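You operate a simulated robot arm through the tools that you are given. There is no shell and no other tool. Be economical: measure what you need, move in short steps, check, and stop when the job is done.

You are at the controls of a simulated two-armed robot. One attempt, no reset.

JOB
Lower the carriage, switch off and grease the rail between the red marks.
Fine: carriage right down; use the orange pad and the open grease pot; put the pad back. Set down upright: orange pad. A coat counts when it lies all over at full strength: go over it till it gets no stronger.

The check looks at the end state, three seconds after you hand in, the way a careful person would. Anything else that was tipped, shoved, dropped, spilled or broken makes it a failure.

ROBOT AND FRAMES
Two 7-joint arms with fingered hands on one trunk, on a base that drives. Base frame: it is fixed to the floor where the robot stands at the start and does not move with it; the origin is under the middle of the robot, x ahead of it, y to its left, z up. Readings come in mm, degrees, newtons and seconds.
The left shoulder is at the start at [52, 174, 1093], the right one opposite. With the tool pointing down near the work surface each hand reaches from about 320 to 740 mm from the robot's upright axis, wherever it stands, measured 20 degrees to its own side. Places, roughly: open grease pot [200, 100, 900]; rail between the red marks [900, 400, 1100]; wrapper main switch [800, 100, 1100]. Payload 3.8 kg a hand.
The TCP of each hand is the grasp point between the finger pads, 26 mm short of the fingertips. In the tool frame z runs along the fingers and y along their closing line. The gripper opens to 132 mm. The gripper's body begins 73 mm behind the TCP. The gripper is a hand of 3 fingers: y runs from the thumb to the fingers, the wrist lies at [0, 0, -224] in the tool frame.
Orientation is told as [roll, pitch, yaw] about the base's x, y, z axes, in that order, counted from this pose: with the fingers straight down and closing along the base's y, the tool's x points along the base's -x, its y along +y and its z along -z.

CONTROLS
- The arms move only by the tool apply_moves. It takes "left_targets", "right_targets" or both (then of equal length, played together; a hand with none holds still); each is a list of rows, each a list of 6 numbers: the turn, a rotation vector about the tool's x, y, z in units of 180 degrees (1.0 is 180 degrees), then the shift along the tool's x, y, z in units of 250 mm (1.0 is 250 mm). In form: [[ax, ay, az, x, y, z], ...]. A call has 1 to 10 rows; each row is the pose to reach, as a shift and turn from the pose commanded when the call began, along the tool's axes at that moment. A call with a number of a shift or a turn outside -1 to 1 is refused whole. Each row takes 0.2 s and may step no farther than 50 mm and 8.6 degrees from the row before; otherwise, the whole call is refused. Where a pose cannot be reached the arm comes as near as it can. A force on the tool above 40 N (or 10 N above the force at the start of the call, whichever is more), or a blocked arm, ends the call early, and 0.2 s more pass. In this call time passes only in rows, and 0.2 s behind the last. The reply holds the time, the measured pose of the TCP, the force on the tool along the base axes, the opening and the grip force, in the units named above and with some noise, with the torque about the TCP (base axes, N m) and any sound that the robot's microphone picked up.
- Cameras (640 x 400 px; columns grow to the right, rows downward): "scene" is now at [190.5, 4, 956.4]; the picture's right is [0.04, -1.00, 0.00], its down [-0.51, -0.02, -0.86] and it looks along [0.86, 0.03, -0.51] (base axes); focal length 214 px, centre (320, 200). "left" rides on the left gripper at [-62, 3, -92] in its tool frame; the picture's right is [-0.05, -1.00, 0.00], its down [0.83, -0.04, -0.56] and it looks along [0.55, -0.03, 0.83] (tool axes); focal length 230 px, centre (320, 200). "right" rides on the right gripper at [62, 3, -92] in its tool frame; the picture's right is [-0.05, 1.00, 0.00], its down [-0.83, -0.04, -0.56] and it looks along [-0.55, -0.03, 0.83] (tool axes); focal length 230 px, centre (320, 200). There is no depth. A picture from a camera that has moved, and an enlarged one, comes with that camera's place and axes in the base frame and with its lens.
- grab_frame(camera): a new picture of that camera. It takes no simulated time.
- raise_lower(by): slides the trunk up (or, below 0, down) by that many mm; the arms and the scene camera ride with it, the base frame stays. It gives what a move gives, with no picture.
- roll_base(legs): drives the robot by 1 to 6 legs, each [ahead, left, turn to the left] in mm, mm and degrees, along the robot's own axes; the way and the turn of a leg run together, so that a leg with both is an arc; at most 1500 mm and 180 degrees a leg. The arms and the cameras ride along, it lands a little off, and it stops where it bumps. It gives what a move gives.
- move_fingers(finger1, finger2, thumb_bend, hand): sets how far each is bent, from 0 (flat) to 1 (curled in); at 0.3 the hand is open as for a grip, at 0.7 the pads meet at the TCP. One left out holds its place. A second passes; each finger stops where it meets its share of the squeeze, and holds until it gets a number again. It is the only way to open and close the hand. It gives what a move gives, with no picture; readings hold the bend of each and the force on the fingers (four entries, about 0 where the hand has none), thumb and palm.
- turn_head(pan, tilt): turns the head with the scene camera to pan (to the left, within 60 degrees either way) and tilt (down, from -29 to 69), counted from straight ahead of the robot. It gives what a move gives.
- zoom(camera, box): a new picture of the part [left, top, right, bottom] of that camera's present view, enlarged. It takes no simulated time.
- finish_job(): hands the job in; it is judged then, once.

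Go step by step. Nothing tells you exact positions but the pictures and the camera data: compare them with the known pose of the tool, close in by small moves and look again before you grip or let go. The budget is 120 turns and 100 pictures, counting those below and the enlarged ones. Unless the task says otherwise, let go and move clear before handing in, and close with one line.

The tools are called after "Emit:" as a command line: name --argument value ..., lists and objects as JSON in quotes. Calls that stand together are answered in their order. apply_moves: Moves the arms, as the interface text tells. Its arguments: {"type":"object","properties":{"left_targets":{"type":"array","items":{"type":"array","items":{"type":"number"}}},"right_targets":{"type":"array","items":{"type":"array","items":{"type":"number"}}}},"required":[]} The other tools are called the same way: raise_lower (by) slides the trunk up or down; move_fingers (finger1, finger2, thumb_bend, hand) moves the fingers one by one; roll_base (legs) drives the base; turn_head (pan, tilt) turns the head that bears the scene camera; grab_frame (camera) takes a picture; zoom (camera, box) takes an enlarged picture of a part of a camera's view; finish_job () hands the job in.

At the start:

```text
t: 0.0
left_ee_pos: [382.3, 281.4, 998.8]
left_ee_rot: [0.0, 0.0, 0.0]
left_ft_force: [-0.1, 0.3, -0.5]
left_torque: [-0.02, -0.03, 0.01]
left_width: 131.8
left_finger_force: 0.0
left_shape: jaw
left_bend: [0.3, 0.3, 0.3]
left_finger forces: [0.0, 0.0, 0.0, 0.1, 0.1, 0.0]
right_ee_pos: [358.9, -97.0, 999.6]
right_ee_rot: [0.1, 0.0, -0.1]
right_ft_force: [0.1, 0.0, 0.5]
right_torque: [0.0, 0.02, -0.02]
right_width: 131.8
right_finger_force: 0.1
right_shape: jaw
right_bend: [0.3, 0.3, 0.3]
right_finger forces: [0.0, 0.1, 0.0, 0.1, 0.0, 0.0]
trunk travel left (down, up): [-400.0, 82.0]
robot x, y, heading: [1.1, -1.7, -0.1]
head pan, tilt: [2.3, 30.8]
```

scene: 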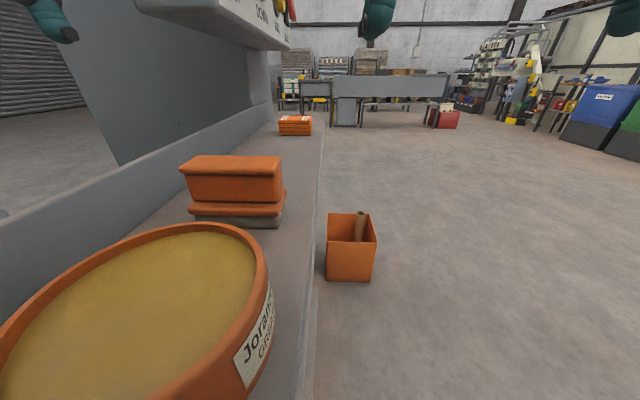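
right: 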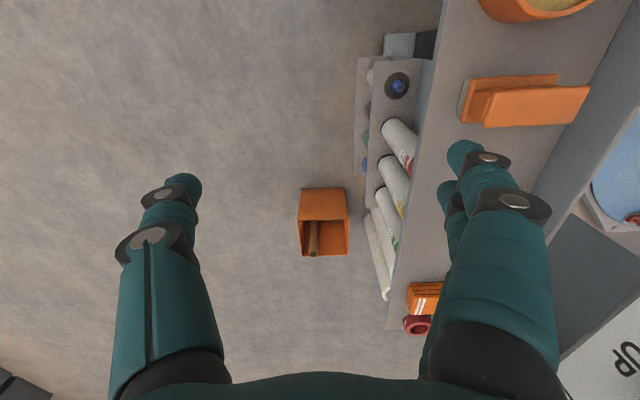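
left: 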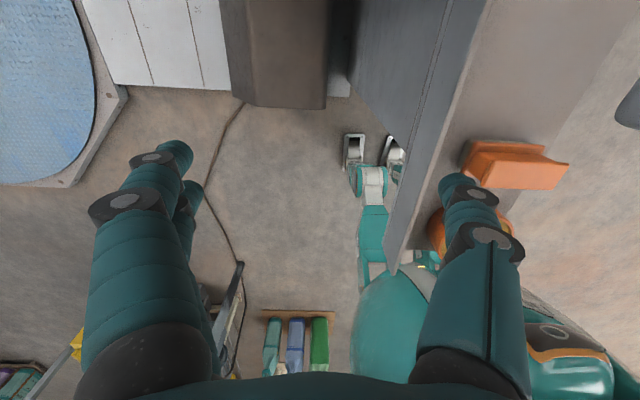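

I see a shelf to the front left with the grease pot and an orange pad block, and a machine column with a labelled panel above it. I'll look around first.

Emit:
turn_head --pan 35 --tilt -5

Emit:
grab_frame --camera "scene"

```text
t: 1.0
left_ee_pos: [381.4, 279.9, 1000.4]
left_ee_rot: [0.0, 0.1, 0.0]
left_ft_force: [-0.7, -0.8, -0.2]
left_torque: [-0.02, 0.02, 0.0]
left_width: 132.0
left_finger_force: 0.0
left_shape: jaw
left_bend: [0.3, 0.3, 0.3]
left_finger forces: [0.0, 0.1, 0.1, 0.0, 0.1, 0.0]
right_ee_pos: [358.8, -97.2, 999.9]
right_ee_rot: [-0.1, 0.1, -0.1]
right_ft_force: [1.2, -0.5, 0.6]
right_torque: [0.02, -0.01, 0.0]
right_width: 132.0
right_finger_force: 0.0
right_shape: jaw
right_bend: [0.3, 0.3, 0.3]
right_finger forces: [0.1, 0.0, 0.0, 0.1, 0.0, 0.1]
trunk travel left (down, up): [-400.0, 82.0]
robot x, y, heading: [-3.9, -0.2, 0.1]
head pan, tilt: [35.0, -5.0]
```

```text
96 pictures are left
camera scene: at [172.2, 50.5, 1013.7], right [0.57, -0.82, 0.0], down [0.07, 0.05, -1.0], along [0.82, 0.57, 0.09], focal length 214 px, centre (320, 200)
```

scene: 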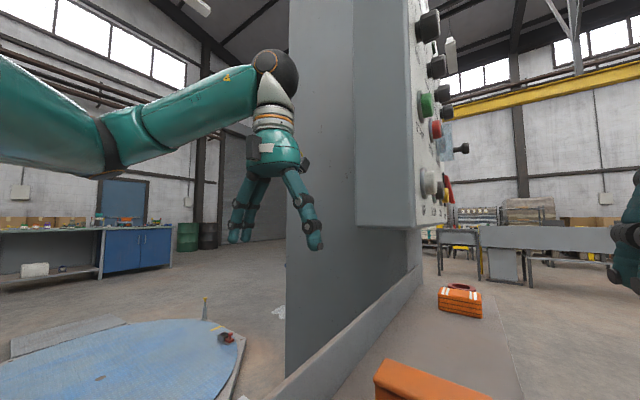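

The control panel faces −y and the rail is hidden behind the console. I'll raise the trunk and back off to get an overview.

Emit:
raise_lower --by 80

Emit:
roll_base --legs '[[-500, 0, 0]]'

Emit:
turn_head --pan 20 --tilt 5

Emit:
grab_frame --camera "scene"

```text
t: 2.2
left_ee_pos: [382.1, 280.3, 1078.9]
left_ee_rot: [0.0, 0.1, 0.0]
left_ft_force: [0.2, -0.3, 0.0]
left_torque: [0.02, 0.02, 0.0]
left_width: 131.8
left_finger_force: 0.1
left_shape: jaw
left_bend: [0.3, 0.3, 0.3]
left_finger forces: [0.1, 0.0, 0.0, 0.1, 0.1, 0.1]
right_ee_pos: [359.8, -97.9, 1079.6]
right_ee_rot: [-0.1, 0.1, -0.1]
right_ft_force: [-0.3, 0.6, -0.5]
right_torque: [0.02, 0.02, -0.01]
right_width: 131.8
right_finger_force: 0.2
right_shape: jaw
right_bend: [0.3, 0.3, 0.3]
right_finger forces: [0.0, 0.0, 0.0, 0.0, 0.0, 0.0]
trunk travel left (down, up): [-480.0, 2.0]
robot x, y, heading: [-2.6, -1.1, -0.2]
head pan, tilt: [35.0, -5.0]
```

```text
t: 5.1
left_ee_pos: [-117.3, 280.1, 1080.7]
left_ee_rot: [0.0, 0.0, 0.0]
left_ft_force: [-0.6, 0.1, -1.2]
left_torque: [0.01, 0.01, 0.0]
left_width: 131.8
left_finger_force: 0.1
left_shape: jaw
left_bend: [0.3, 0.3, 0.3]
left_finger forces: [0.1, 0.0, 0.1, 0.0, 0.0, 0.1]
right_ee_pos: [-139.6, -97.8, 1081.1]
right_ee_rot: [0.0, -0.1, 0.0]
right_ft_force: [0.7, -0.6, -0.5]
right_torque: [0.01, -0.02, -0.02]
right_width: 131.8
right_finger_force: 0.1
right_shape: jaw
right_bend: [0.3, 0.3, 0.3]
right_finger forces: [0.0, 0.1, 0.1, 0.1, 0.1, 0.0]
trunk travel left (down, up): [-480.0, 2.0]
robot x, y, heading: [-499.7, -2.2, -0.1]
head pan, tilt: [35.0, -5.0]
```

```text
t: 5.9
left_ee_pos: [-118.4, 281.6, 1079.6]
left_ee_rot: [-0.1, 0.0, 0.0]
left_ft_force: [-0.5, 0.0, 0.3]
left_torque: [-0.02, -0.04, -0.02]
left_width: 131.9
left_finger_force: 0.1
left_shape: jaw
left_bend: [0.3, 0.3, 0.3]
left_finger forces: [0.0, 0.0, 0.1, 0.0, 0.0, 0.1]
right_ee_pos: [-140.8, -96.9, 1080.4]
right_ee_rot: [0.0, 0.1, -0.1]
right_ft_force: [-1.0, 0.0, 0.1]
right_torque: [-0.04, 0.01, -0.01]
right_width: 132.0
right_finger_force: 0.1
right_shape: jaw
right_bend: [0.3, 0.3, 0.3]
right_finger forces: [0.0, 0.0, 0.1, 0.1, 0.0, 0.0]
trunk travel left (down, up): [-480.0, 2.0]
robot x, y, heading: [-498.5, -2.1, -0.2]
head pan, tilt: [20.0, 5.0]
```

```text
95 pictures are left
camera scene: at [-303.0, 31.9, 1107.1], right [0.34, -0.94, 0.0], down [-0.08, -0.03, -1.0], along [0.94, 0.34, -0.09], focal length 214 px, centre (320, 200)
```

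scene: 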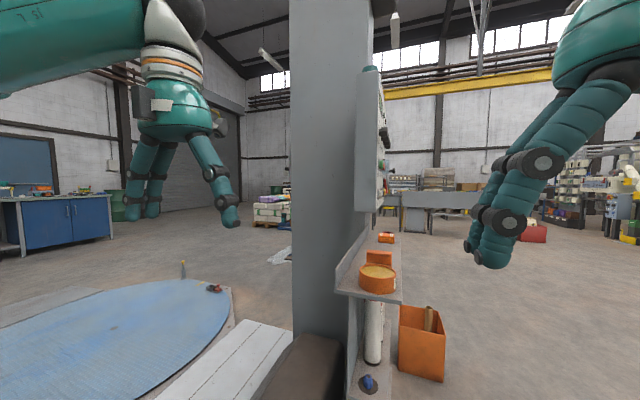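

The mast stands around x≈680+, y 150–540, with the panel and shelf on its right side. I'll drive left to see its turntable side.

Emit:
roll_base --legs '[[0, 900, 0]]'

Emit:
turn_head --pan -15 --tilt 5

Emit:
grab_frame --camera "scene"

```text
t: 14.1
left_ee_pos: [-118.4, 1172.3, 1080.4]
left_ee_rot: [-0.1, 0.0, 0.1]
left_ft_force: [-0.5, -0.2, 0.3]
left_torque: [-0.02, -0.01, 0.0]
left_width: 132.1
left_finger_force: 0.0
left_shape: jaw
left_bend: [0.3, 0.3, 0.3]
left_finger forces: [0.1, 0.1, 0.0, 0.1, 0.0, 0.1]
right_ee_pos: [-140.5, 793.7, 1078.4]
right_ee_rot: [0.0, 0.0, 0.0]
right_ft_force: [-0.1, -0.1, 0.2]
right_torque: [-0.01, 0.01, 0.04]
right_width: 131.9
right_finger_force: 0.0
right_shape: jaw
right_bend: [0.3, 0.3, 0.3]
right_finger forces: [0.0, 0.0, 0.0, 0.0, 0.1, 0.1]
trunk travel left (down, up): [-480.0, 2.0]
robot x, y, heading: [-499.4, 889.5, 0.3]
head pan, tilt: [20.0, 5.0]
```

```text
t: 15.1
left_ee_pos: [-118.9, 1172.2, 1079.9]
left_ee_rot: [0.0, 0.0, 0.1]
left_ft_force: [0.3, -0.3, -0.7]
left_torque: [0.0, -0.03, -0.02]
left_width: 131.8
left_finger_force: 0.1
left_shape: jaw
left_bend: [0.3, 0.3, 0.3]
left_finger forces: [0.1, 0.0, 0.0, 0.0, 0.1, 0.0]
right_ee_pos: [-141.4, 794.7, 1080.2]
right_ee_rot: [0.1, 0.0, 0.0]
right_ft_force: [0.7, -0.4, 0.6]
right_torque: [0.0, 0.0, -0.02]
right_width: 131.9
right_finger_force: 0.0
right_shape: jaw
right_bend: [0.3, 0.3, 0.3]
right_finger forces: [0.0, 0.0, 0.0, 0.0, 0.0, 0.0]
trunk travel left (down, up): [-480.0, 2.0]
robot x, y, heading: [-497.8, 892.6, -0.0]
head pan, tilt: [-15.0, 5.0]
```

```text
94 pictures are left
camera scene: at [-301.4, 868.0, 1107.0], right [-0.26, -0.97, 0.0], down [-0.08, 0.02, -1.0], along [0.96, -0.26, -0.09], focal length 214 px, centre (320, 200)
```

scene: 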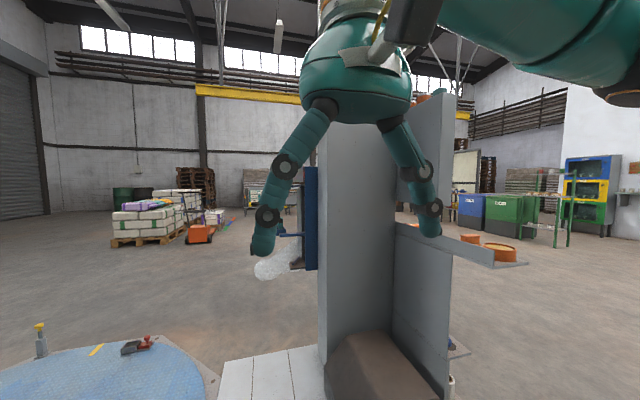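

The blue carriage with film roll sits on the mast's left side, near rail height. Let me zoom in.

Emit:
zoom --camera "scene" --box '[220, 130, 480, 400]'

Emit:
roll_base --legs '[[0, 600, 0]]'

Emit:
turn_head --pan -45 --tilt 10

Emit:
grab_frame --camera "scene"

```text
1.48 times, centred on (350, 265) of scene
camera zoom: at [-301.4, 868.0, 1107.0], right [-0.26, -0.97, 0.0], down [-0.08, 0.02, -1.0], along [0.96, -0.26, -0.09], focal length 318 px, centre (276, 104)
```

zoom: 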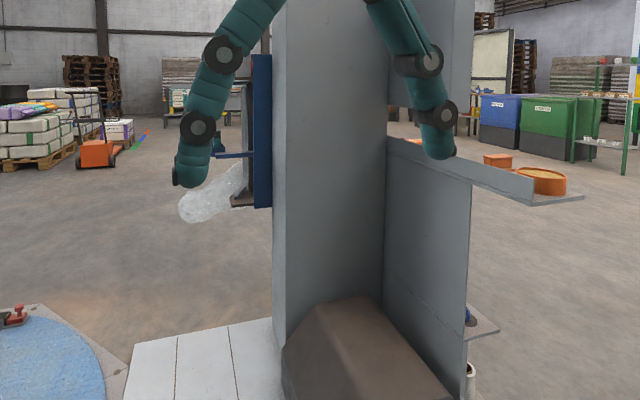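

```text
t: 20.9
left_ee_pos: [-124.9, 1765.0, 1080.3]
left_ee_rot: [0.0, -0.1, -0.1]
left_ft_force: [-0.2, -0.2, 0.4]
left_torque: [0.02, -0.01, -0.01]
left_width: 132.0
left_finger_force: 0.0
left_shape: jaw
left_bend: [0.3, 0.3, 0.3]
left_finger forces: [0.0, 0.0, 0.0, 0.0, 0.0, 0.0]
right_ee_pos: [-147.7, 1388.2, 1080.5]
right_ee_rot: [-0.1, 0.0, -0.2]
right_ft_force: [-0.5, 1.1, -0.2]
right_torque: [0.04, 0.02, 0.0]
right_width: 131.9
right_finger_force: 0.0
right_shape: jaw
right_bend: [0.3, 0.3, 0.3]
right_finger forces: [0.0, 0.0, 0.0, 0.0, 0.1, 0.1]
trunk travel left (down, up): [-480.0, 2.0]
robot x, y, heading: [-508.0, 1484.1, -0.1]
head pan, tilt: [-15.0, 5.0]
stopped in leg 1: the robot was blocked; the commanded pose is now the measured one
```

```text
t: 21.9
left_ee_pos: [-123.7, 1765.9, 1079.2]
left_ee_rot: [-0.1, 0.0, -0.1]
left_ft_force: [0.1, 0.2, -0.2]
left_torque: [0.01, -0.02, -0.01]
left_width: 131.9
left_finger_force: 0.1
left_shape: jaw
left_bend: [0.3, 0.3, 0.3]
left_finger forces: [0.0, 0.0, 0.1, 0.1, 0.0, 0.1]
right_ee_pos: [-146.5, 1389.1, 1080.6]
right_ee_rot: [0.0, 0.0, -0.2]
right_ft_force: [0.1, 0.1, -0.4]
right_torque: [0.01, 0.01, -0.01]
right_width: 132.0
right_finger_force: 0.0
right_shape: jaw
right_bend: [0.3, 0.3, 0.3]
right_finger forces: [0.0, 0.0, 0.0, 0.0, 0.0, 0.0]
trunk travel left (down, up): [-480.0, 2.0]
robot x, y, heading: [-505.1, 1485.4, -0.3]
head pan, tilt: [-45.0, 10.0]
```

```text
92 pictures are left
camera scene: at [-330.7, 1419.9, 1099.0], right [-0.71, -0.71, 0.0], down [-0.12, 0.12, -0.98], along [0.7, -0.7, -0.17], focal length 214 px, centre (320, 200)
```

scene: 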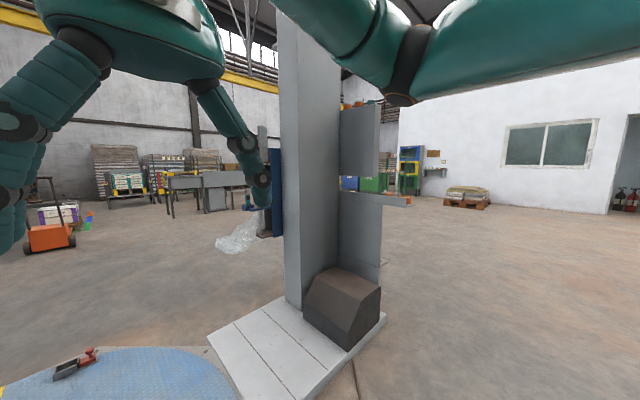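

The carriage appears to be on the far (+x) side of the mast, so I'll go around the right side via y≈−800, keeping away from the orange bin near [1090, −130].

Emit:
roll_base --legs '[[0, -1480, 0]]'

Emit:
turn_head --pan -45 --tilt 25

Emit:
grab_frame --camera "scene"

```text
t: 35.0
left_ee_pos: [-131.8, 284.8, 1080.6]
left_ee_rot: [0.1, -0.1, -0.7]
left_ft_force: [-0.2, 0.7, 0.0]
left_torque: [0.04, -0.02, 0.0]
left_width: 131.9
left_finger_force: 0.0
left_shape: jaw
left_bend: [0.3, 0.3, 0.3]
left_finger forces: [0.1, 0.1, 0.0, 0.0, 0.0, 0.0]
right_ee_pos: [-157.8, -92.1, 1081.2]
right_ee_rot: [0.0, 0.0, -0.7]
right_ft_force: [-0.2, 0.2, -0.1]
right_torque: [-0.03, -0.01, 0.03]
right_width: 132.0
right_finger_force: 0.0
right_shape: jaw
right_bend: [0.3, 0.3, 0.3]
right_finger forces: [0.1, 0.0, 0.0, 0.0, 0.1, 0.0]
trunk travel left (down, up): [-480.0, 2.0]
robot x, y, heading: [-518.3, 8.1, -0.5]
head pan, tilt: [-45.0, 10.0]
```

```text
t: 35.8
left_ee_pos: [-131.1, 285.0, 1080.2]
left_ee_rot: [0.0, 0.0, -0.7]
left_ft_force: [0.0, -0.2, 0.1]
left_torque: [0.03, 0.0, 0.01]
left_width: 132.2
left_finger_force: 0.1
left_shape: jaw
left_bend: [0.3, 0.3, 0.3]
left_finger forces: [0.0, 0.0, 0.0, 0.0, 0.1, 0.0]
right_ee_pos: [-158.4, -92.5, 1079.4]
right_ee_rot: [0.0, 0.0, -0.6]
right_ft_force: [-1.1, -0.9, -0.2]
right_torque: [-0.01, 0.02, 0.02]
right_width: 131.7
right_finger_force: 0.1
right_shape: jaw
right_bend: [0.3, 0.3, 0.3]
right_finger forces: [0.1, 0.0, 0.1, 0.0, 0.1, 0.1]
trunk travel left (down, up): [-480.0, 2.0]
robot x, y, heading: [-511.3, 6.6, -0.7]
head pan, tilt: [-45.0, 25.0]
```

```text
91 pictures are left
camera scene: at [-341.9, -58.2, 1074.6], right [-0.72, -0.7, 0.0], down [-0.29, 0.3, -0.91], along [0.63, -0.65, -0.42], focal length 214 px, centre (320, 200)
```

scene: 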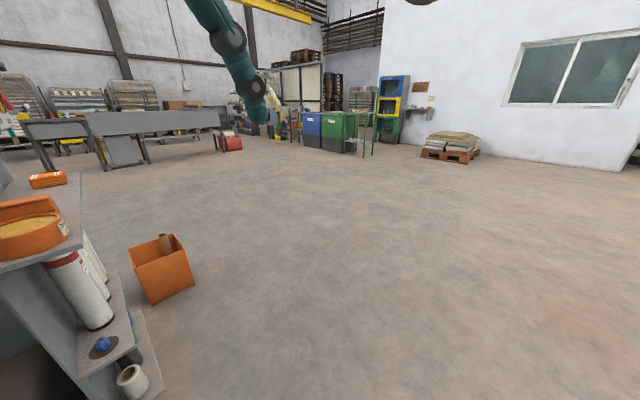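

The floor to the right is clear. I'll drive to about (400, −800) and look at the panel from its face side.

Emit:
roll_base --legs '[[0, -850, 0], [900, 0, 0], [0, 0, 60]]'

Emit:
turn_head --pan 0 --tilt 10

Emit:
grab_frame --camera "scene"

```text
t: 50.6
left_ee_pos: [319.9, -382.3, 1080.7]
left_ee_rot: [0.0, 0.0, 59.0]
left_ft_force: [-0.1, -0.4, 0.1]
left_torque: [-0.07, 0.0, 0.01]
left_width: 132.0
left_finger_force: 0.1
left_shape: jaw
left_bend: [0.3, 0.3, 0.3]
left_finger forces: [0.0, 0.1, 0.0, 0.1, 0.1, 0.0]
right_ee_pos: [632.6, -596.2, 1080.7]
right_ee_rot: [0.0, 0.0, 59.0]
right_ft_force: [-0.1, 0.3, -0.4]
right_torque: [0.02, -0.03, 0.02]
right_width: 132.0
right_finger_force: 0.0
right_shape: jaw
right_bend: [0.3, 0.3, 0.3]
right_finger forces: [0.0, 0.0, 0.0, 0.0, 0.0, 0.0]
trunk travel left (down, up): [-480.0, 2.0]
robot x, y, heading: [366.1, -853.3, 59.3]
head pan, tilt: [-45.0, 25.0]
```

```text
t: 51.7
left_ee_pos: [320.2, -382.4, 1079.5]
left_ee_rot: [0.0, 0.0, 59.0]
left_ft_force: [0.2, 0.5, 0.5]
left_torque: [-0.01, 0.02, 0.0]
left_width: 131.7
left_finger_force: 0.0
left_shape: jaw
left_bend: [0.3, 0.3, 0.3]
left_finger forces: [0.0, 0.0, 0.0, 0.0, 0.1, 0.0]
right_ee_pos: [632.6, -595.2, 1080.7]
right_ee_rot: [0.0, 0.0, 59.1]
right_ft_force: [0.9, 0.0, 0.6]
right_torque: [0.01, -0.01, -0.03]
right_width: 132.0
right_finger_force: 0.1
right_shape: jaw
right_bend: [0.3, 0.3, 0.3]
right_finger forces: [0.0, 0.0, 0.0, 0.1, 0.1, 0.0]
trunk travel left (down, up): [-480.0, 2.0]
robot x, y, heading: [360.0, -854.8, 58.7]
head pan, tilt: [0.0, 10.0]
```

```text
90 pictures are left
camera scene: at [469.6, -681.3, 1098.9], right [0.86, -0.51, 0.0], down [-0.09, -0.15, -0.98], along [0.51, 0.84, -0.17], focal length 214 px, centre (320, 200)
```

scene: 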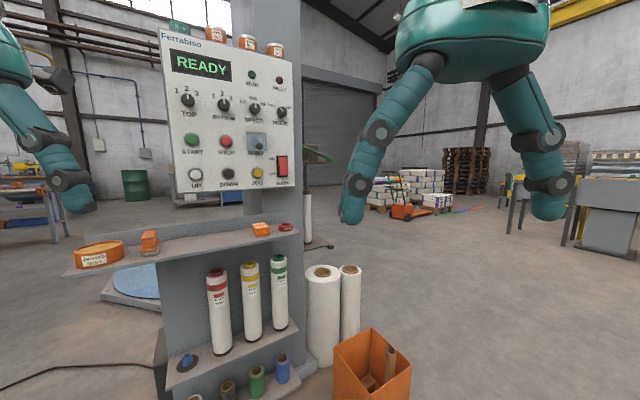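

Emit:
zoom --camera "scene" --box '[150, 20, 310, 200]'

Emit:
zoom --camera "scene" --box '[60, 200, 310, 290]'

```text
2.22 times, centred on (230, 110) of scene
camera zoom: at [469.6, -681.3, 1098.9], right [0.86, -0.51, 0.0], down [-0.09, -0.15, -0.98], along [0.51, 0.84, -0.17], focal length 477 px, centre (520, 400)
```

zoom: 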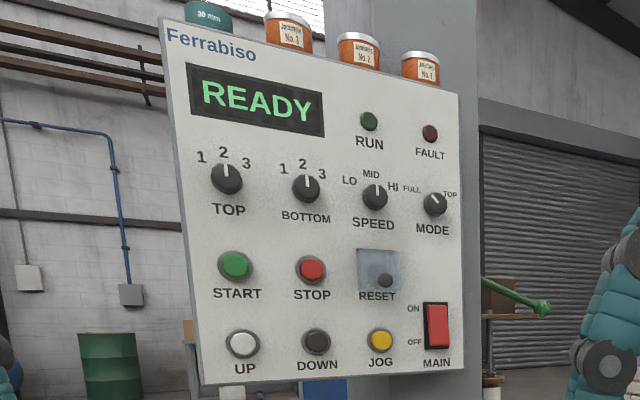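

```text
2.56 times, centred on (185, 245) of scene
camera zoom: at [469.6, -681.3, 1098.9], right [0.86, -0.51, 0.0], down [-0.09, -0.15, -0.98], along [0.51, 0.84, -0.17], focal length 549 px, centre (666, 85)
```

zoom: 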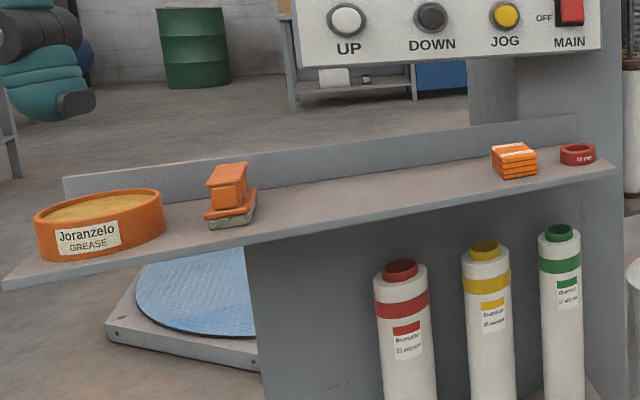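

The panel (parallel to x, about y≈100) has DOWN and the red MAIN rocker (ON up / OFF down); the pot, pad and boxes are on the shelf below. I'll face the panel squarely and take a second view to triangulate.

Emit:
roll_base --legs '[[0, 0, 31], [160, -120, 0]]'

Emit:
turn_head --pan 0 --tilt 10

Emit:
grab_frame --camera "scene"

```text
t: 54.9
left_ee_pos: [200.7, -314.6, 1080.2]
left_ee_rot: [-0.1, -0.1, 90.1]
left_ft_force: [-1.2, 0.2, 0.7]
left_torque: [-0.01, 0.01, 0.03]
left_width: 131.9
left_finger_force: 0.1
left_shape: jaw
left_bend: [0.3, 0.3, 0.3]
left_finger forces: [0.0, 0.0, 0.0, 0.0, 0.0, 0.1]
right_ee_pos: [579.2, -336.7, 1080.8]
right_ee_rot: [0.0, 0.0, 90.0]
right_ft_force: [-0.7, -0.5, 0.1]
right_torque: [-0.04, -0.02, 0.03]
right_width: 131.8
right_finger_force: 0.2
right_shape: jaw
right_bend: [0.3, 0.3, 0.3]
right_finger forces: [0.1, 0.1, 0.1, 0.0, 0.0, 0.0]
trunk travel left (down, up): [-480.0, 2.0]
robot x, y, heading: [480.8, -695.1, 90.0]
head pan, tilt: [0.0, 10.0]
```

```text
t: 55.5
left_ee_pos: [200.9, -314.3, 1080.2]
left_ee_rot: [0.0, 0.0, 90.1]
left_ft_force: [0.3, 0.9, -0.5]
left_torque: [0.01, 0.0, -0.01]
left_width: 132.0
left_finger_force: 0.0
left_shape: jaw
left_bend: [0.3, 0.3, 0.3]
left_finger forces: [0.0, 0.0, 0.0, 0.0, 0.0, 0.0]
right_ee_pos: [578.4, -335.8, 1080.3]
right_ee_rot: [0.1, 0.0, 90.1]
right_ft_force: [-0.5, -0.5, 0.1]
right_torque: [0.02, -0.01, -0.02]
right_width: 132.2
right_finger_force: 0.0
right_shape: jaw
right_bend: [0.3, 0.3, 0.3]
right_finger forces: [0.0, 0.1, 0.0, 0.0, 0.1, 0.0]
trunk travel left (down, up): [-480.0, 2.0]
robot x, y, heading: [481.5, -696.4, 90.2]
head pan, tilt: [0.0, 10.0]
```

```text
87 pictures are left
camera scene: at [483.9, -493.8, 1098.9], right [1.0, 0.0, 0.0], down [0.0, -0.17, -0.98], along [0.0, 0.98, -0.17], focal length 214 px, centre (320, 200)
```

scene: 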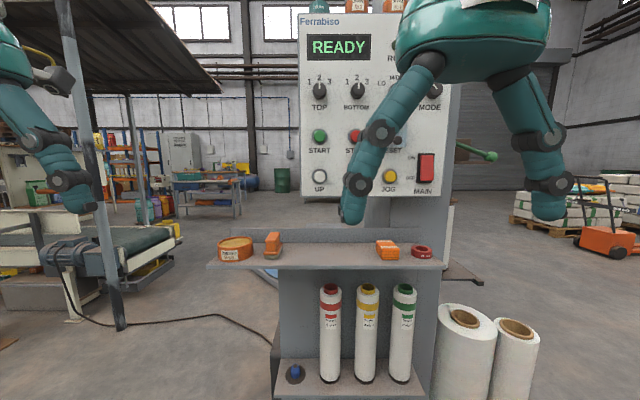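

Panel at y≈95: DOWN ≈[581, 95, 1063], MAIN ≈[772, 95, 1085]. I'll shape the right hand (fingers curled, thumb as poker) and pitch it forward.

Emit:
move_fingers --hand "right" --finger1 1 --finger2 1 --thumb_bend 0.45

Emit:
apply_moves --right_targets '[[0, -0.045, 0, -0.126, 0, 0], [0, -0.09, 0, -0.25, 0, 0], [0, -0.135, 0, -0.369, 0, 0], [0, -0.18, 0, -0.48, 0, 0], [0, -0.225, 0, -0.582, 0, 0], [0, -0.27, 0, -0.672, 0, 0], [0, -0.315, 0, -0.749, 0, 0], [0, -0.36, 0, -0.811, 0, 0], [0, -0.405, 0, -0.857, 0, 0], [0, -0.45, 0, -0.885, 0, 0]]'

Emit:
grab_frame --camera "right"

Emit:
grab_frame --camera "scene"

```text
t: 56.5
left_ee_pos: [202.4, -314.4, 1078.9]
left_ee_rot: [0.1, 0.0, 90.1]
left_ft_force: [-0.4, 0.8, -0.2]
left_torque: [0.0, -0.01, -0.03]
left_width: 131.9
left_finger_force: 0.1
left_shape: jaw
left_bend: [0.3, 0.3, 0.3]
left_finger forces: [0.0, 0.1, 0.0, 0.1, 0.1, 0.0]
right_ee_pos: [578.1, -335.8, 1079.7]
right_ee_rot: [0.1, 0.0, 90.1]
right_ft_force: [0.0, -0.2, -0.4]
right_torque: [-0.02, 0.0, 0.01]
right_width: 47.2
right_finger_force: 0.1
right_shape: fingers
right_bend: [1.0, 1.0, 0.45]
right_finger forces: [0.0, 0.0, 0.0, 0.0, 0.1, 0.1]
trunk travel left (down, up): [-480.0, 2.0]
robot x, y, heading: [480.3, -696.4, 90.1]
head pan, tilt: [0.0, 10.0]
```

```text
t: 58.7
left_ee_pos: [199.9, -314.4, 1079.9]
left_ee_rot: [0.0, 0.0, 90.0]
left_ft_force: [0.4, -0.5, 0.5]
left_torque: [-0.02, 0.01, 0.0]
left_width: 132.0
left_finger_force: 0.1
left_shape: jaw
left_bend: [0.3, 0.3, 0.3]
left_finger forces: [0.0, 0.0, 0.1, 0.0, 0.0, 0.0]
right_ee_pos: [578.0, -113.7, 1080.4]
right_ee_rot: [0.4, -81.1, 89.6]
right_ft_force: [0.5, 0.6, 0.3]
right_torque: [0.01, 0.03, 0.0]
right_width: 47.5
right_finger_force: 0.0
right_shape: fingers
right_bend: [1.0, 1.0, 0.45]
right_finger forces: [0.0, 0.1, 0.1, 0.0, 0.0, 0.0]
trunk travel left (down, up): [-480.0, 2.0]
robot x, y, heading: [480.3, -697.2, 90.0]
head pan, tilt: [0.0, 10.0]
```

```text
86 pictures are left
camera right: at [574.4, -214.4, 1034.0], right [-1.0, 0.01, 0.05], down [0.04, -0.42, 0.91], along [0.03, 0.91, 0.42], focal length 230 px, centre (320, 200)
```

right: 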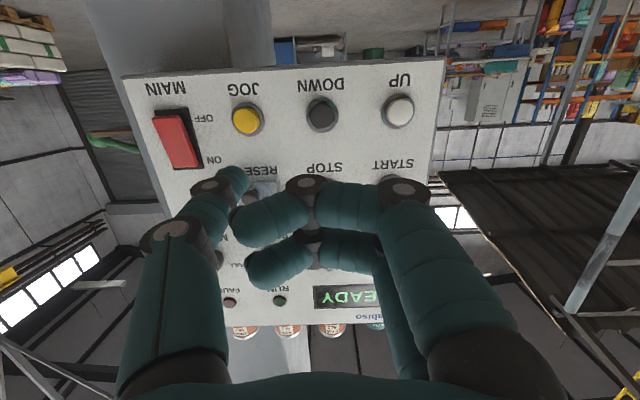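

```text
85 pictures are left
camera scene: at [483.9, -493.9, 1098.9], right [1.0, 0.0, 0.0], down [0.0, -0.17, -0.98], along [0.0, 0.98, -0.17], focal length 214 px, centre (320, 200)
```

scene: 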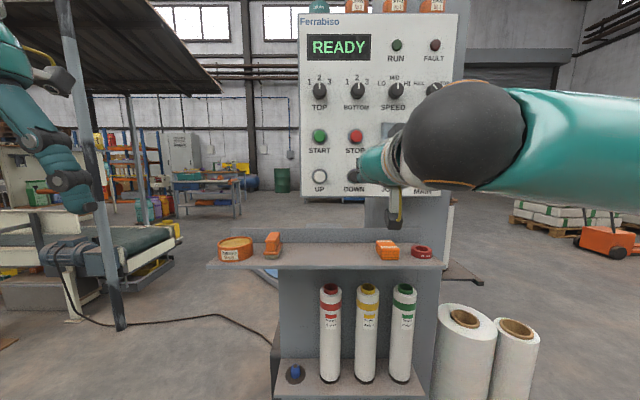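

The thumb tip sits at about tool [0, −51, 27]. I'll align it in front of DOWN, stopping about 40 mm short, and look.

Emit:
apply_moves --right_targets '[[0, -0.0125, 0, -0.004, 0.05, 0.145], [0, -0.025, 0, -0.008, 0.1, 0.29], [0, -0.0375, 0, -0.012, 0.15, 0.435], [0, -0.05, 0, -0.015, 0.2, 0.58]]'

Emit:
grab_frame --camera "right"

```text
t: 59.7
left_ee_pos: [198.9, -313.9, 1079.7]
left_ee_rot: [0.0, 0.0, 90.1]
left_ft_force: [0.1, 0.2, 0.5]
left_torque: [0.0, 0.01, -0.03]
left_width: 131.9
left_finger_force: 0.0
left_shape: jaw
left_bend: [0.3, 0.3, 0.3]
left_finger forces: [0.0, 0.1, 0.1, 0.0, 0.0, 0.0]
right_ee_pos: [526.8, 28.9, 1060.4]
right_ee_rot: [-138.7, -89.9, -131.2]
right_ft_force: [-0.5, 0.3, -0.1]
right_torque: [-0.02, -0.02, -0.01]
right_width: 47.6
right_finger_force: 0.2
right_shape: fingers
right_bend: [1.0, 1.0, 0.45]
right_finger forces: [0.0, 0.0, 0.0, 0.0, 0.1, 0.1]
trunk travel left (down, up): [-480.0, 2.0]
robot x, y, heading: [483.7, -695.0, 90.0]
head pan, tilt: [0.0, 10.0]
```

```text
84 pictures are left
camera right: at [523.6, -61.6, 999.9], right [-1.0, 0.0, 0.05], down [0.04, -0.56, 0.83], along [0.03, 0.83, 0.56], focal length 230 px, centre (320, 200)
```

right: 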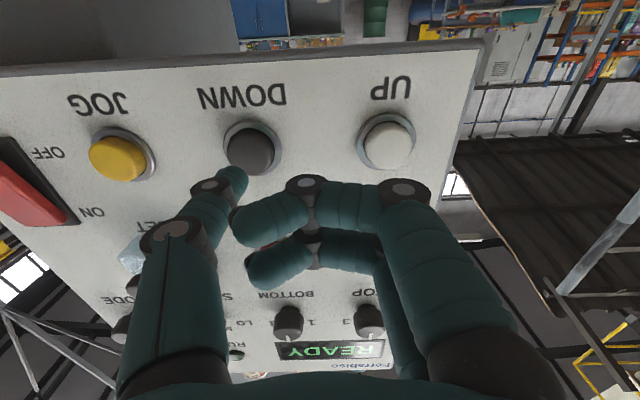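

The thumb is lined up with DOWN. I'll advance slowly.

Emit:
apply_moves --right_targets '[[0, 0, 0, 0.012, 0, 0.04], [0, 0, 0, 0.012, 0, 0.08], [0, 0, 0, 0.012, 0, 0.1], [0, 0, 0, 0.012, 0, 0.115], [0, 0, 0, 0.012, 0, 0.13], [0, 0, 0, 0.012, 0, 0.145]]'

Emit:
grab_frame --camera "right"

```text
t: 61.1
left_ee_pos: [200.2, -317.3, 1080.8]
left_ee_rot: [0.0, -0.2, 90.1]
left_ft_force: [0.5, -0.1, -0.1]
left_torque: [-0.01, 0.01, -0.04]
left_width: 132.0
left_finger_force: 0.0
left_shape: jaw
left_bend: [0.3, 0.3, 0.3]
left_finger forces: [0.1, 0.0, 0.0, 0.0, 0.0, 0.1]
right_ee_pos: [525.8, 62.3, 1058.8]
right_ee_rot: [121.7, -89.8, -31.5]
right_ft_force: [-3.4, -22.5, -3.5]
right_torque: [-0.15, 0.21, -1.19]
right_width: 48.0
right_finger_force: 10.4
right_shape: fingers
right_bend: [1.0, 1.0, 0.45]
right_finger forces: [0.0, 0.1, 0.0, 0.1, 22.1, 0.0]
trunk travel left (down, up): [-480.0, 2.0]
robot x, y, heading: [484.2, -700.0, 90.3]
head pan, tilt: [0.0, 10.0]
heard: click
```

```text
83 pictures are left
camera right: at [522.8, -29.6, 997.8], right [-1.0, 0.0, 0.05], down [0.05, -0.56, 0.83], along [0.03, 0.83, 0.56], focal length 230 px, centre (320, 200)
```

right: 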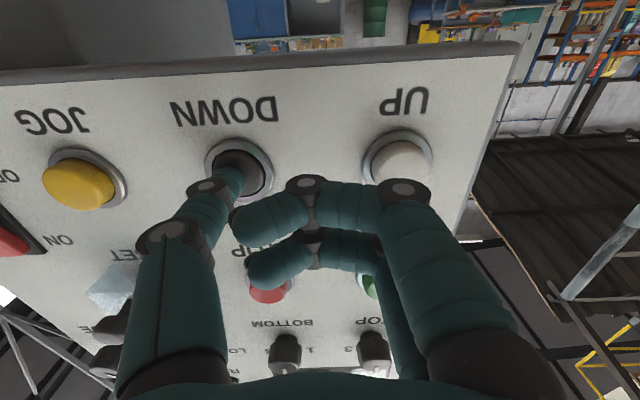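

The button clicked and is held. I'll hold it and listen for motion.

Emit:
apply_moves --right_targets '[[0, 0, 0, 0, 0, 0], [0, 0, 0, 0, 0, 0], [0, 0, 0, 0, 0, 0], [0, 0, 0, 0, 0, 0], [0, 0, 0, 0, 0, 0], [0, 0, 0, 0, 0, 0], [0, 0, 0, 0, 0, 0], [0, 0, 0, 0, 0, 0], [0, 0, 0, 0, 0, 0], [0, 0, 0, 0, 0, 0]]'

Emit:
grab_frame --camera "scene"

```text
t: 63.3
left_ee_pos: [200.6, -316.1, 1081.2]
left_ee_rot: [0.0, -0.2, 90.1]
left_ft_force: [-0.1, 0.5, -0.5]
left_torque: [-0.02, 0.0, 0.0]
left_width: 131.7
left_finger_force: 0.1
left_shape: jaw
left_bend: [0.3, 0.3, 0.3]
left_finger forces: [0.0, 0.0, 0.0, 0.0, 0.0, 0.0]
right_ee_pos: [527.1, 62.0, 1060.8]
right_ee_rot: [170.5, -89.9, -80.3]
right_ft_force: [-4.7, -25.9, -5.4]
right_torque: [-0.2, 0.35, -1.35]
right_width: 48.0
right_finger_force: 13.1
right_shape: fingers
right_bend: [1.0, 1.0, 0.46]
right_finger forces: [0.0, 0.1, 0.0, 0.0, 25.3, 0.0]
trunk travel left (down, up): [-480.0, 2.0]
robot x, y, heading: [483.1, -699.7, 90.1]
head pan, tilt: [0.0, 10.0]
```

```text
82 pictures are left
camera scene: at [483.4, -496.5, 1099.4], right [1.0, 0.0, 0.0], down [0.0, -0.17, -0.99], along [0.0, 0.99, -0.17], focal length 214 px, centre (320, 200)
```

scene: 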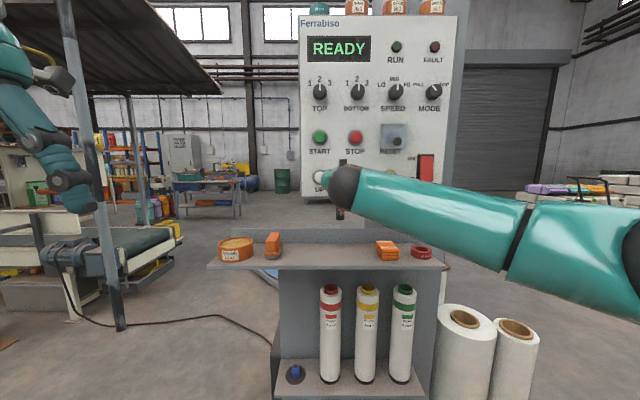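

The green carriage handle has moved out of sight, so the carriage is descending. I'll keep holding.

Emit:
apply_moves --right_targets '[[0, 0, 0, 0, 0, 0], [0, 0, 0, 0, 0, 0], [0, 0, 0, 0, 0, 0], [0, 0, 0, 0, 0, 0], [0, 0, 0, 0, 0, 0], [0, 0, 0, 0, 0, 0], [0, 0, 0, 0, 0, 0], [0, 0, 0, 0, 0, 0], [0, 0, 0, 0, 0, 0], [0, 0, 0, 0, 0, 0]]'

Emit:
apply_moves --right_targets '[[0, 0, 0, 0, 0, 0], [0, 0, 0, 0, 0, 0], [0, 0, 0, 0, 0, 0], [0, 0, 0, 0, 0, 0], [0, 0, 0, 0, 0, 0], [0, 0, 0, 0, 0, 0], [0, 0, 0, 0, 0, 0], [0, 0, 0, 0, 0, 0], [0, 0, 0, 0, 0, 0], [0, 0, 0, 0, 0, 0]]'

Emit:
turn_head --pan -25 --tilt 20

Emit:
grab_frame --camera "scene"

```text
t: 65.5
left_ee_pos: [199.5, -317.3, 1080.9]
left_ee_rot: [0.0, -0.2, 90.1]
left_ft_force: [-0.6, -0.4, 0.8]
left_torque: [0.0, -0.01, 0.0]
left_width: 132.0
left_finger_force: 0.0
left_shape: jaw
left_bend: [0.3, 0.3, 0.3]
left_finger forces: [0.1, 0.1, 0.0, 0.0, 0.0, 0.0]
right_ee_pos: [528.2, 63.1, 1059.8]
right_ee_rot: [170.6, -89.8, -80.6]
right_ft_force: [-3.7, -24.4, -4.8]
right_torque: [-0.23, 0.32, -1.37]
right_width: 48.2
right_finger_force: 12.1
right_shape: fingers
right_bend: [1.0, 1.0, 0.46]
right_finger forces: [0.0, 0.0, 0.0, 0.0, 25.2, 0.0]
trunk travel left (down, up): [-480.0, 2.0]
robot x, y, heading: [485.4, -692.5, 90.1]
head pan, tilt: [0.0, 10.0]
```

```text
t: 67.7
left_ee_pos: [201.1, -317.3, 1082.1]
left_ee_rot: [0.0, -0.3, 90.1]
left_ft_force: [0.5, -0.9, -0.6]
left_torque: [0.0, 0.0, -0.01]
left_width: 131.8
left_finger_force: 0.1
left_shape: jaw
left_bend: [0.3, 0.3, 0.3]
left_finger forces: [0.0, 0.0, 0.0, 0.1, 0.0, 0.1]
right_ee_pos: [528.4, 63.1, 1060.5]
right_ee_rot: [170.6, -89.9, -80.5]
right_ft_force: [-3.2, -25.5, -4.9]
right_torque: [-0.21, 0.31, -1.36]
right_width: 47.7
right_finger_force: 12.6
right_shape: fingers
right_bend: [1.0, 1.0, 0.46]
right_finger forces: [0.1, 0.0, 0.0, 0.0, 25.2, 0.1]
trunk travel left (down, up): [-480.0, 2.0]
robot x, y, heading: [481.5, -695.0, 90.2]
head pan, tilt: [0.0, 10.0]
```

```text
t: 68.6
left_ee_pos: [199.7, -317.6, 1080.8]
left_ee_rot: [0.0, -0.2, 90.1]
left_ft_force: [0.8, -0.8, -0.4]
left_torque: [0.01, 0.0, -0.01]
left_width: 132.0
left_finger_force: 0.2
left_shape: jaw
left_bend: [0.3, 0.3, 0.3]
left_finger forces: [0.0, 0.0, 0.1, 0.0, 0.0, 0.1]
right_ee_pos: [529.0, 62.0, 1060.6]
right_ee_rot: [170.1, -89.7, -80.0]
right_ft_force: [-3.5, -26.0, -4.3]
right_torque: [-0.2, 0.32, -1.35]
right_width: 48.1
right_finger_force: 12.2
right_shape: fingers
right_bend: [1.0, 1.0, 0.46]
right_finger forces: [0.0, 0.1, 0.0, 0.0, 25.1, 0.1]
trunk travel left (down, up): [-480.0, 2.0]
robot x, y, heading: [480.3, -699.8, 90.1]
head pan, tilt: [-25.0, 20.0]
```

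```text
81 pictures are left
camera scene: at [522.7, -505.0, 1083.2], right [0.91, -0.42, 0.0], down [-0.14, -0.31, -0.94], along [0.39, 0.85, -0.34], focal length 214 px, centre (320, 200)
```

scene: 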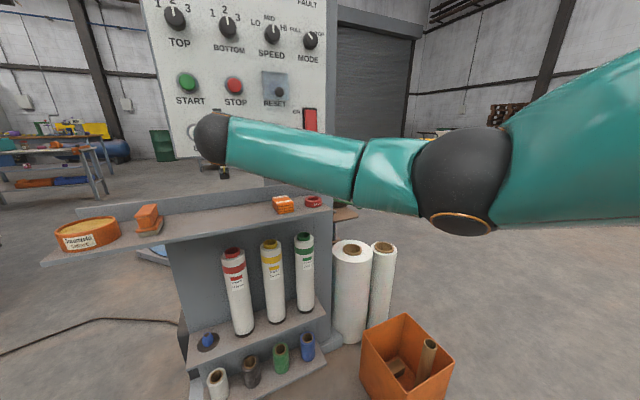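

Emit:
apply_moves --right_targets '[[0, 0, 0, 0, 0, 0], [0, 0, 0, 0, 0, 0], [0, 0, 0, 0, 0, 0], [0, 0, 0, 0, 0, 0], [0, 0, 0, 0, 0, 0], [0, 0, 0, 0, 0, 0], [0, 0, 0, 0, 0, 0], [0, 0, 0, 0, 0, 0], [0, 0, 0, 0, 0, 0], [0, 0, 0, 0, 0, 0]]'

Emit:
apply_moves --right_targets '[[0, 0, 0, 0, 0, 0], [0, 0, 0, 0, 0, 0], [0, 0, 0, 0, 0, 0], [0, 0, 0, 0, 0, 0], [0, 0, 0, 0, 0, 0], [0, 0, 0, 0, 0, 0], [0, 0, 0, 0, 0, 0], [0, 0, 0, 0, 0, 0], [0, 0, 0, 0, 0, 0], [0, 0, 0, 0, 0, 0]]'

Emit:
zoom --camera "scene" --box '[260, 170, 420, 270]'

```text
t: 70.8
left_ee_pos: [200.9, -316.5, 1080.9]
left_ee_rot: [0.0, -0.2, 90.1]
left_ft_force: [-0.3, -0.7, 0.7]
left_torque: [-0.02, -0.04, 0.0]
left_width: 132.0
left_finger_force: 0.1
left_shape: jaw
left_bend: [0.3, 0.3, 0.3]
left_finger forces: [0.0, 0.0, 0.1, 0.0, 0.0, 0.0]
right_ee_pos: [527.4, 62.5, 1061.3]
right_ee_rot: [170.2, -89.8, -80.2]
right_ft_force: [-3.7, -24.8, -5.0]
right_torque: [-0.22, 0.31, -1.38]
right_width: 47.9
right_finger_force: 12.8
right_shape: fingers
right_bend: [1.0, 1.0, 0.46]
right_finger forces: [0.1, 0.0, 0.0, 0.0, 25.0, 0.0]
trunk travel left (down, up): [-480.0, 2.0]
robot x, y, heading: [483.8, -698.0, 90.2]
head pan, tilt: [-25.0, 20.0]
```

```text
t: 73.0
left_ee_pos: [200.9, -317.0, 1081.3]
left_ee_rot: [-0.1, -0.2, 90.2]
left_ft_force: [0.8, -0.4, 0.2]
left_torque: [0.0, 0.0, -0.01]
left_width: 131.8
left_finger_force: 0.1
left_shape: jaw
left_bend: [0.3, 0.3, 0.3]
left_finger forces: [0.0, 0.0, 0.0, 0.1, 0.0, 0.1]
right_ee_pos: [528.0, 62.1, 1060.4]
right_ee_rot: [170.8, -89.8, -81.0]
right_ft_force: [-3.6, -25.3, -4.8]
right_torque: [-0.22, 0.29, -1.37]
right_width: 47.9
right_finger_force: 12.3
right_shape: fingers
right_bend: [1.0, 1.0, 0.46]
right_finger forces: [0.0, 0.0, 0.1, 0.0, 25.0, 0.1]
trunk travel left (down, up): [-480.0, 2.0]
robot x, y, heading: [480.5, -697.7, 90.2]
head pan, tilt: [-25.0, 20.0]
```

```text
4.00 times, centred on (340, 220) of scene
camera zoom: at [522.8, -505.0, 1083.1], right [0.91, -0.42, 0.0], down [-0.14, -0.31, -0.94], along [0.4, 0.85, -0.34], focal length 858 px, centre (240, 120)
```

zoom: 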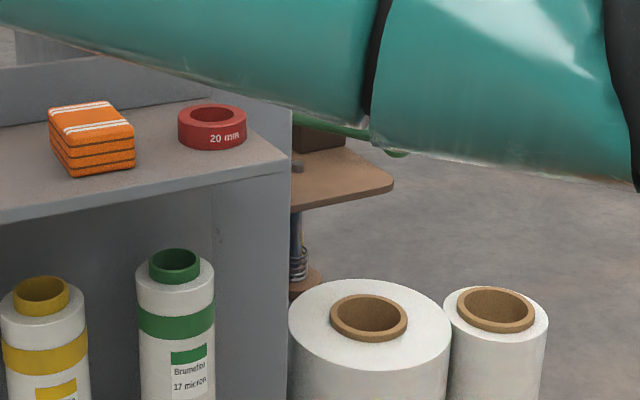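

The carriage table is seen low and unchanged between the last two looks, so it has stopped at the bottom. I'll release DOWN and move across to the OFF half of MAIN at about [771, 95, 1060].

Emit:
apply_moves --right_targets '[[0, 0, 0, 0, 0, -0.12], [0, 0, 0, 0, 0, -0.24], [0, 0, 0, 0, -0.193, -0.24], [0, 0, 0, 0, -0.386, -0.24], [0, 0, 0, 0, -0.579, -0.24], [0, 0, 0, 0, -0.772, -0.24], [0, 0, 0, 0, -0.772, -0.12]]'

Emit:
grab_frame --camera "right"

Emit:
grab_frame --camera "scene"

```text
t: 74.6
left_ee_pos: [199.9, -314.7, 1080.1]
left_ee_rot: [-0.1, 0.0, 90.2]
left_ft_force: [0.1, -0.1, -0.6]
left_torque: [0.0, 0.01, 0.0]
left_width: 131.8
left_finger_force: 0.0
left_shape: jaw
left_bend: [0.3, 0.3, 0.3]
left_finger forces: [0.0, 0.0, 0.1, 0.0, 0.0, 0.0]
right_ee_pos: [720.6, 35.0, 1057.5]
right_ee_rot: [-162.5, -90.1, -107.6]
right_ft_force: [-0.3, -0.1, -0.6]
right_torque: [-0.01, -0.01, 0.01]
right_width: 47.6
right_finger_force: 0.1
right_shape: fingers
right_bend: [1.0, 1.0, 0.45]
right_finger forces: [0.0, 0.0, 0.0, 0.0, 0.1, 0.1]
trunk travel left (down, up): [-480.0, 2.0]
robot x, y, heading: [478.6, -692.5, 90.3]
head pan, tilt: [-25.0, 20.0]
```

```text
79 pictures are left
camera right: at [716.8, -55.9, 996.3], right [-1.0, 0.0, 0.05], down [0.04, -0.56, 0.83], along [0.03, 0.83, 0.55], focal length 230 px, centre (320, 200)
```

right: 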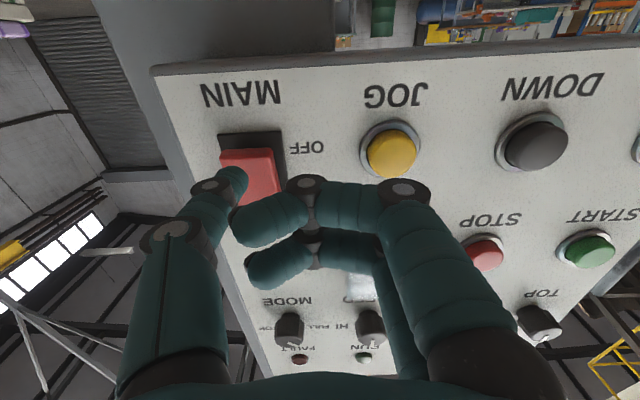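

```text
78 pictures are left
camera scene: at [522.1, -501.7, 1082.5], right [0.91, -0.42, 0.0], down [-0.14, -0.31, -0.94], along [0.4, 0.85, -0.34], focal length 214 px, centre (320, 200)
```

scene: 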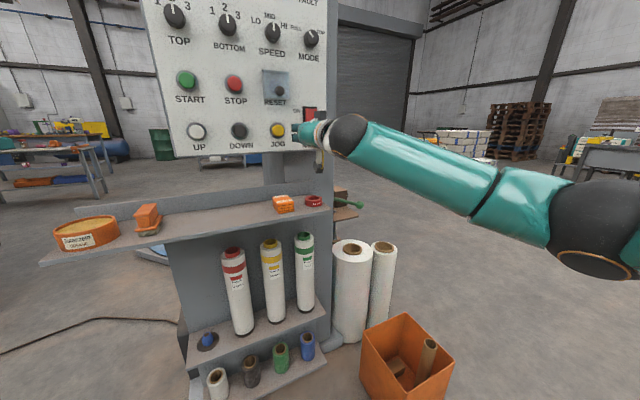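

The thumb is in front of MAIN; I'll raise 6 mm and push the OFF end.

Emit:
apply_moves --right_targets '[[0, 0, 0, -0.024, 0, 0.04], [0, 0, 0, -0.024, 0, 0.07], [0, 0, 0, -0.024, 0, 0.09], [0, 0, 0, -0.024, 0, 0.11], [0, 0, 0, -0.024, 0, 0.125], [0, 0, 0, -0.024, 0, 0.14]]'

Emit:
grab_frame --camera "right"

```text
t: 75.5
left_ee_pos: [200.6, -319.0, 1081.8]
left_ee_rot: [-0.1, -0.4, 90.0]
left_ft_force: [0.6, -0.5, 0.1]
left_torque: [0.01, 0.03, -0.03]
left_width: 131.8
left_finger_force: 0.0
left_shape: jaw
left_bend: [0.3, 0.3, 0.3]
left_finger forces: [0.0, 0.0, 0.1, 0.1, 0.0, 0.1]
right_ee_pos: [719.2, 54.4, 1064.2]
right_ee_rot: [78.2, -90.0, 11.9]
right_ft_force: [-3.9, -27.1, 0.4]
right_torque: [0.18, -0.05, -1.48]
right_width: 48.4
right_finger_force: 13.4
right_shape: fingers
right_bend: [1.0, 1.0, 0.46]
right_finger forces: [0.0, 0.0, 0.0, 0.0, 27.0, 0.0]
trunk travel left (down, up): [-480.0, 2.0]
robot x, y, heading: [481.2, -690.3, 90.1]
head pan, tilt: [-25.0, 20.0]
stopped in row 4 (right hand): the force on the tool passed its limit at 47 N (the readings are from after the stop); the commanded pose is now the measured one
```

```text
77 pictures are left
camera right: at [714.2, -37.2, 1002.7], right [-1.0, 0.0, 0.05], down [0.05, -0.55, 0.83], along [0.03, 0.83, 0.55], focal length 230 px, centre (320, 200)
```

right: 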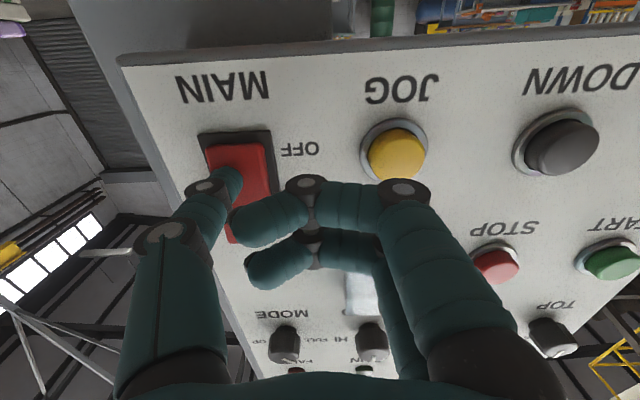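

No click; I'll contact nearer the OFF end.

Emit:
apply_moves --right_targets '[[0, 0, 0, 0, 0, -0.05], [0, 0, 0, 0.034, 0, -0.05], [0, 0, 0, 0.034, 0, -0.02], [0, 0, 0, 0.034, 0, 0.0], [0, 0, 0, 0.034, 0, 0.02], [0, 0, 0, 0.034, 0, 0.03], [0, 0, 0, 0.034, 0, 0.04], [0, 0, 0, 0.034, 0, 0.05]]'

Emit:
grab_frame --camera "right"

```text
t: 76.8
left_ee_pos: [200.5, -317.9, 1082.1]
left_ee_rot: [-0.1, -0.3, 90.0]
left_ft_force: [0.5, -0.8, -0.5]
left_torque: [0.05, 0.02, 0.0]
left_width: 131.8
left_finger_force: 0.1
left_shape: jaw
left_bend: [0.3, 0.3, 0.3]
left_finger forces: [0.0, 0.1, 0.0, 0.0, 0.1, 0.0]
right_ee_pos: [717.0, 56.3, 1052.3]
right_ee_rot: [14.8, -89.7, 75.4]
right_ft_force: [-4.0, -27.4, 0.2]
right_torque: [0.16, 0.0, -1.47]
right_width: 48.4
right_finger_force: 12.8
right_shape: fingers
right_bend: [1.0, 1.0, 0.46]
right_finger forces: [0.0, 0.0, 0.1, 0.1, 26.5, 0.1]
trunk travel left (down, up): [-480.0, 2.0]
robot x, y, heading: [481.5, -697.2, 90.2]
head pan, tilt: [-25.0, 20.0]
stopped in row 6 (right hand): the force on the tool passed its limit at 45 N (the readings are from after the stop); the commanded pose is now the measured one
```

```text
76 pictures are left
camera right: at [713.1, -35.3, 991.1], right [-1.0, 0.0, 0.05], down [0.05, -0.55, 0.83], along [0.03, 0.83, 0.55], focal length 230 px, centre (320, 200)
```

right: 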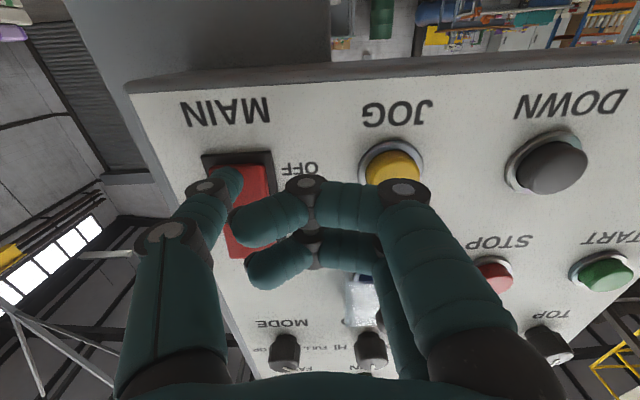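

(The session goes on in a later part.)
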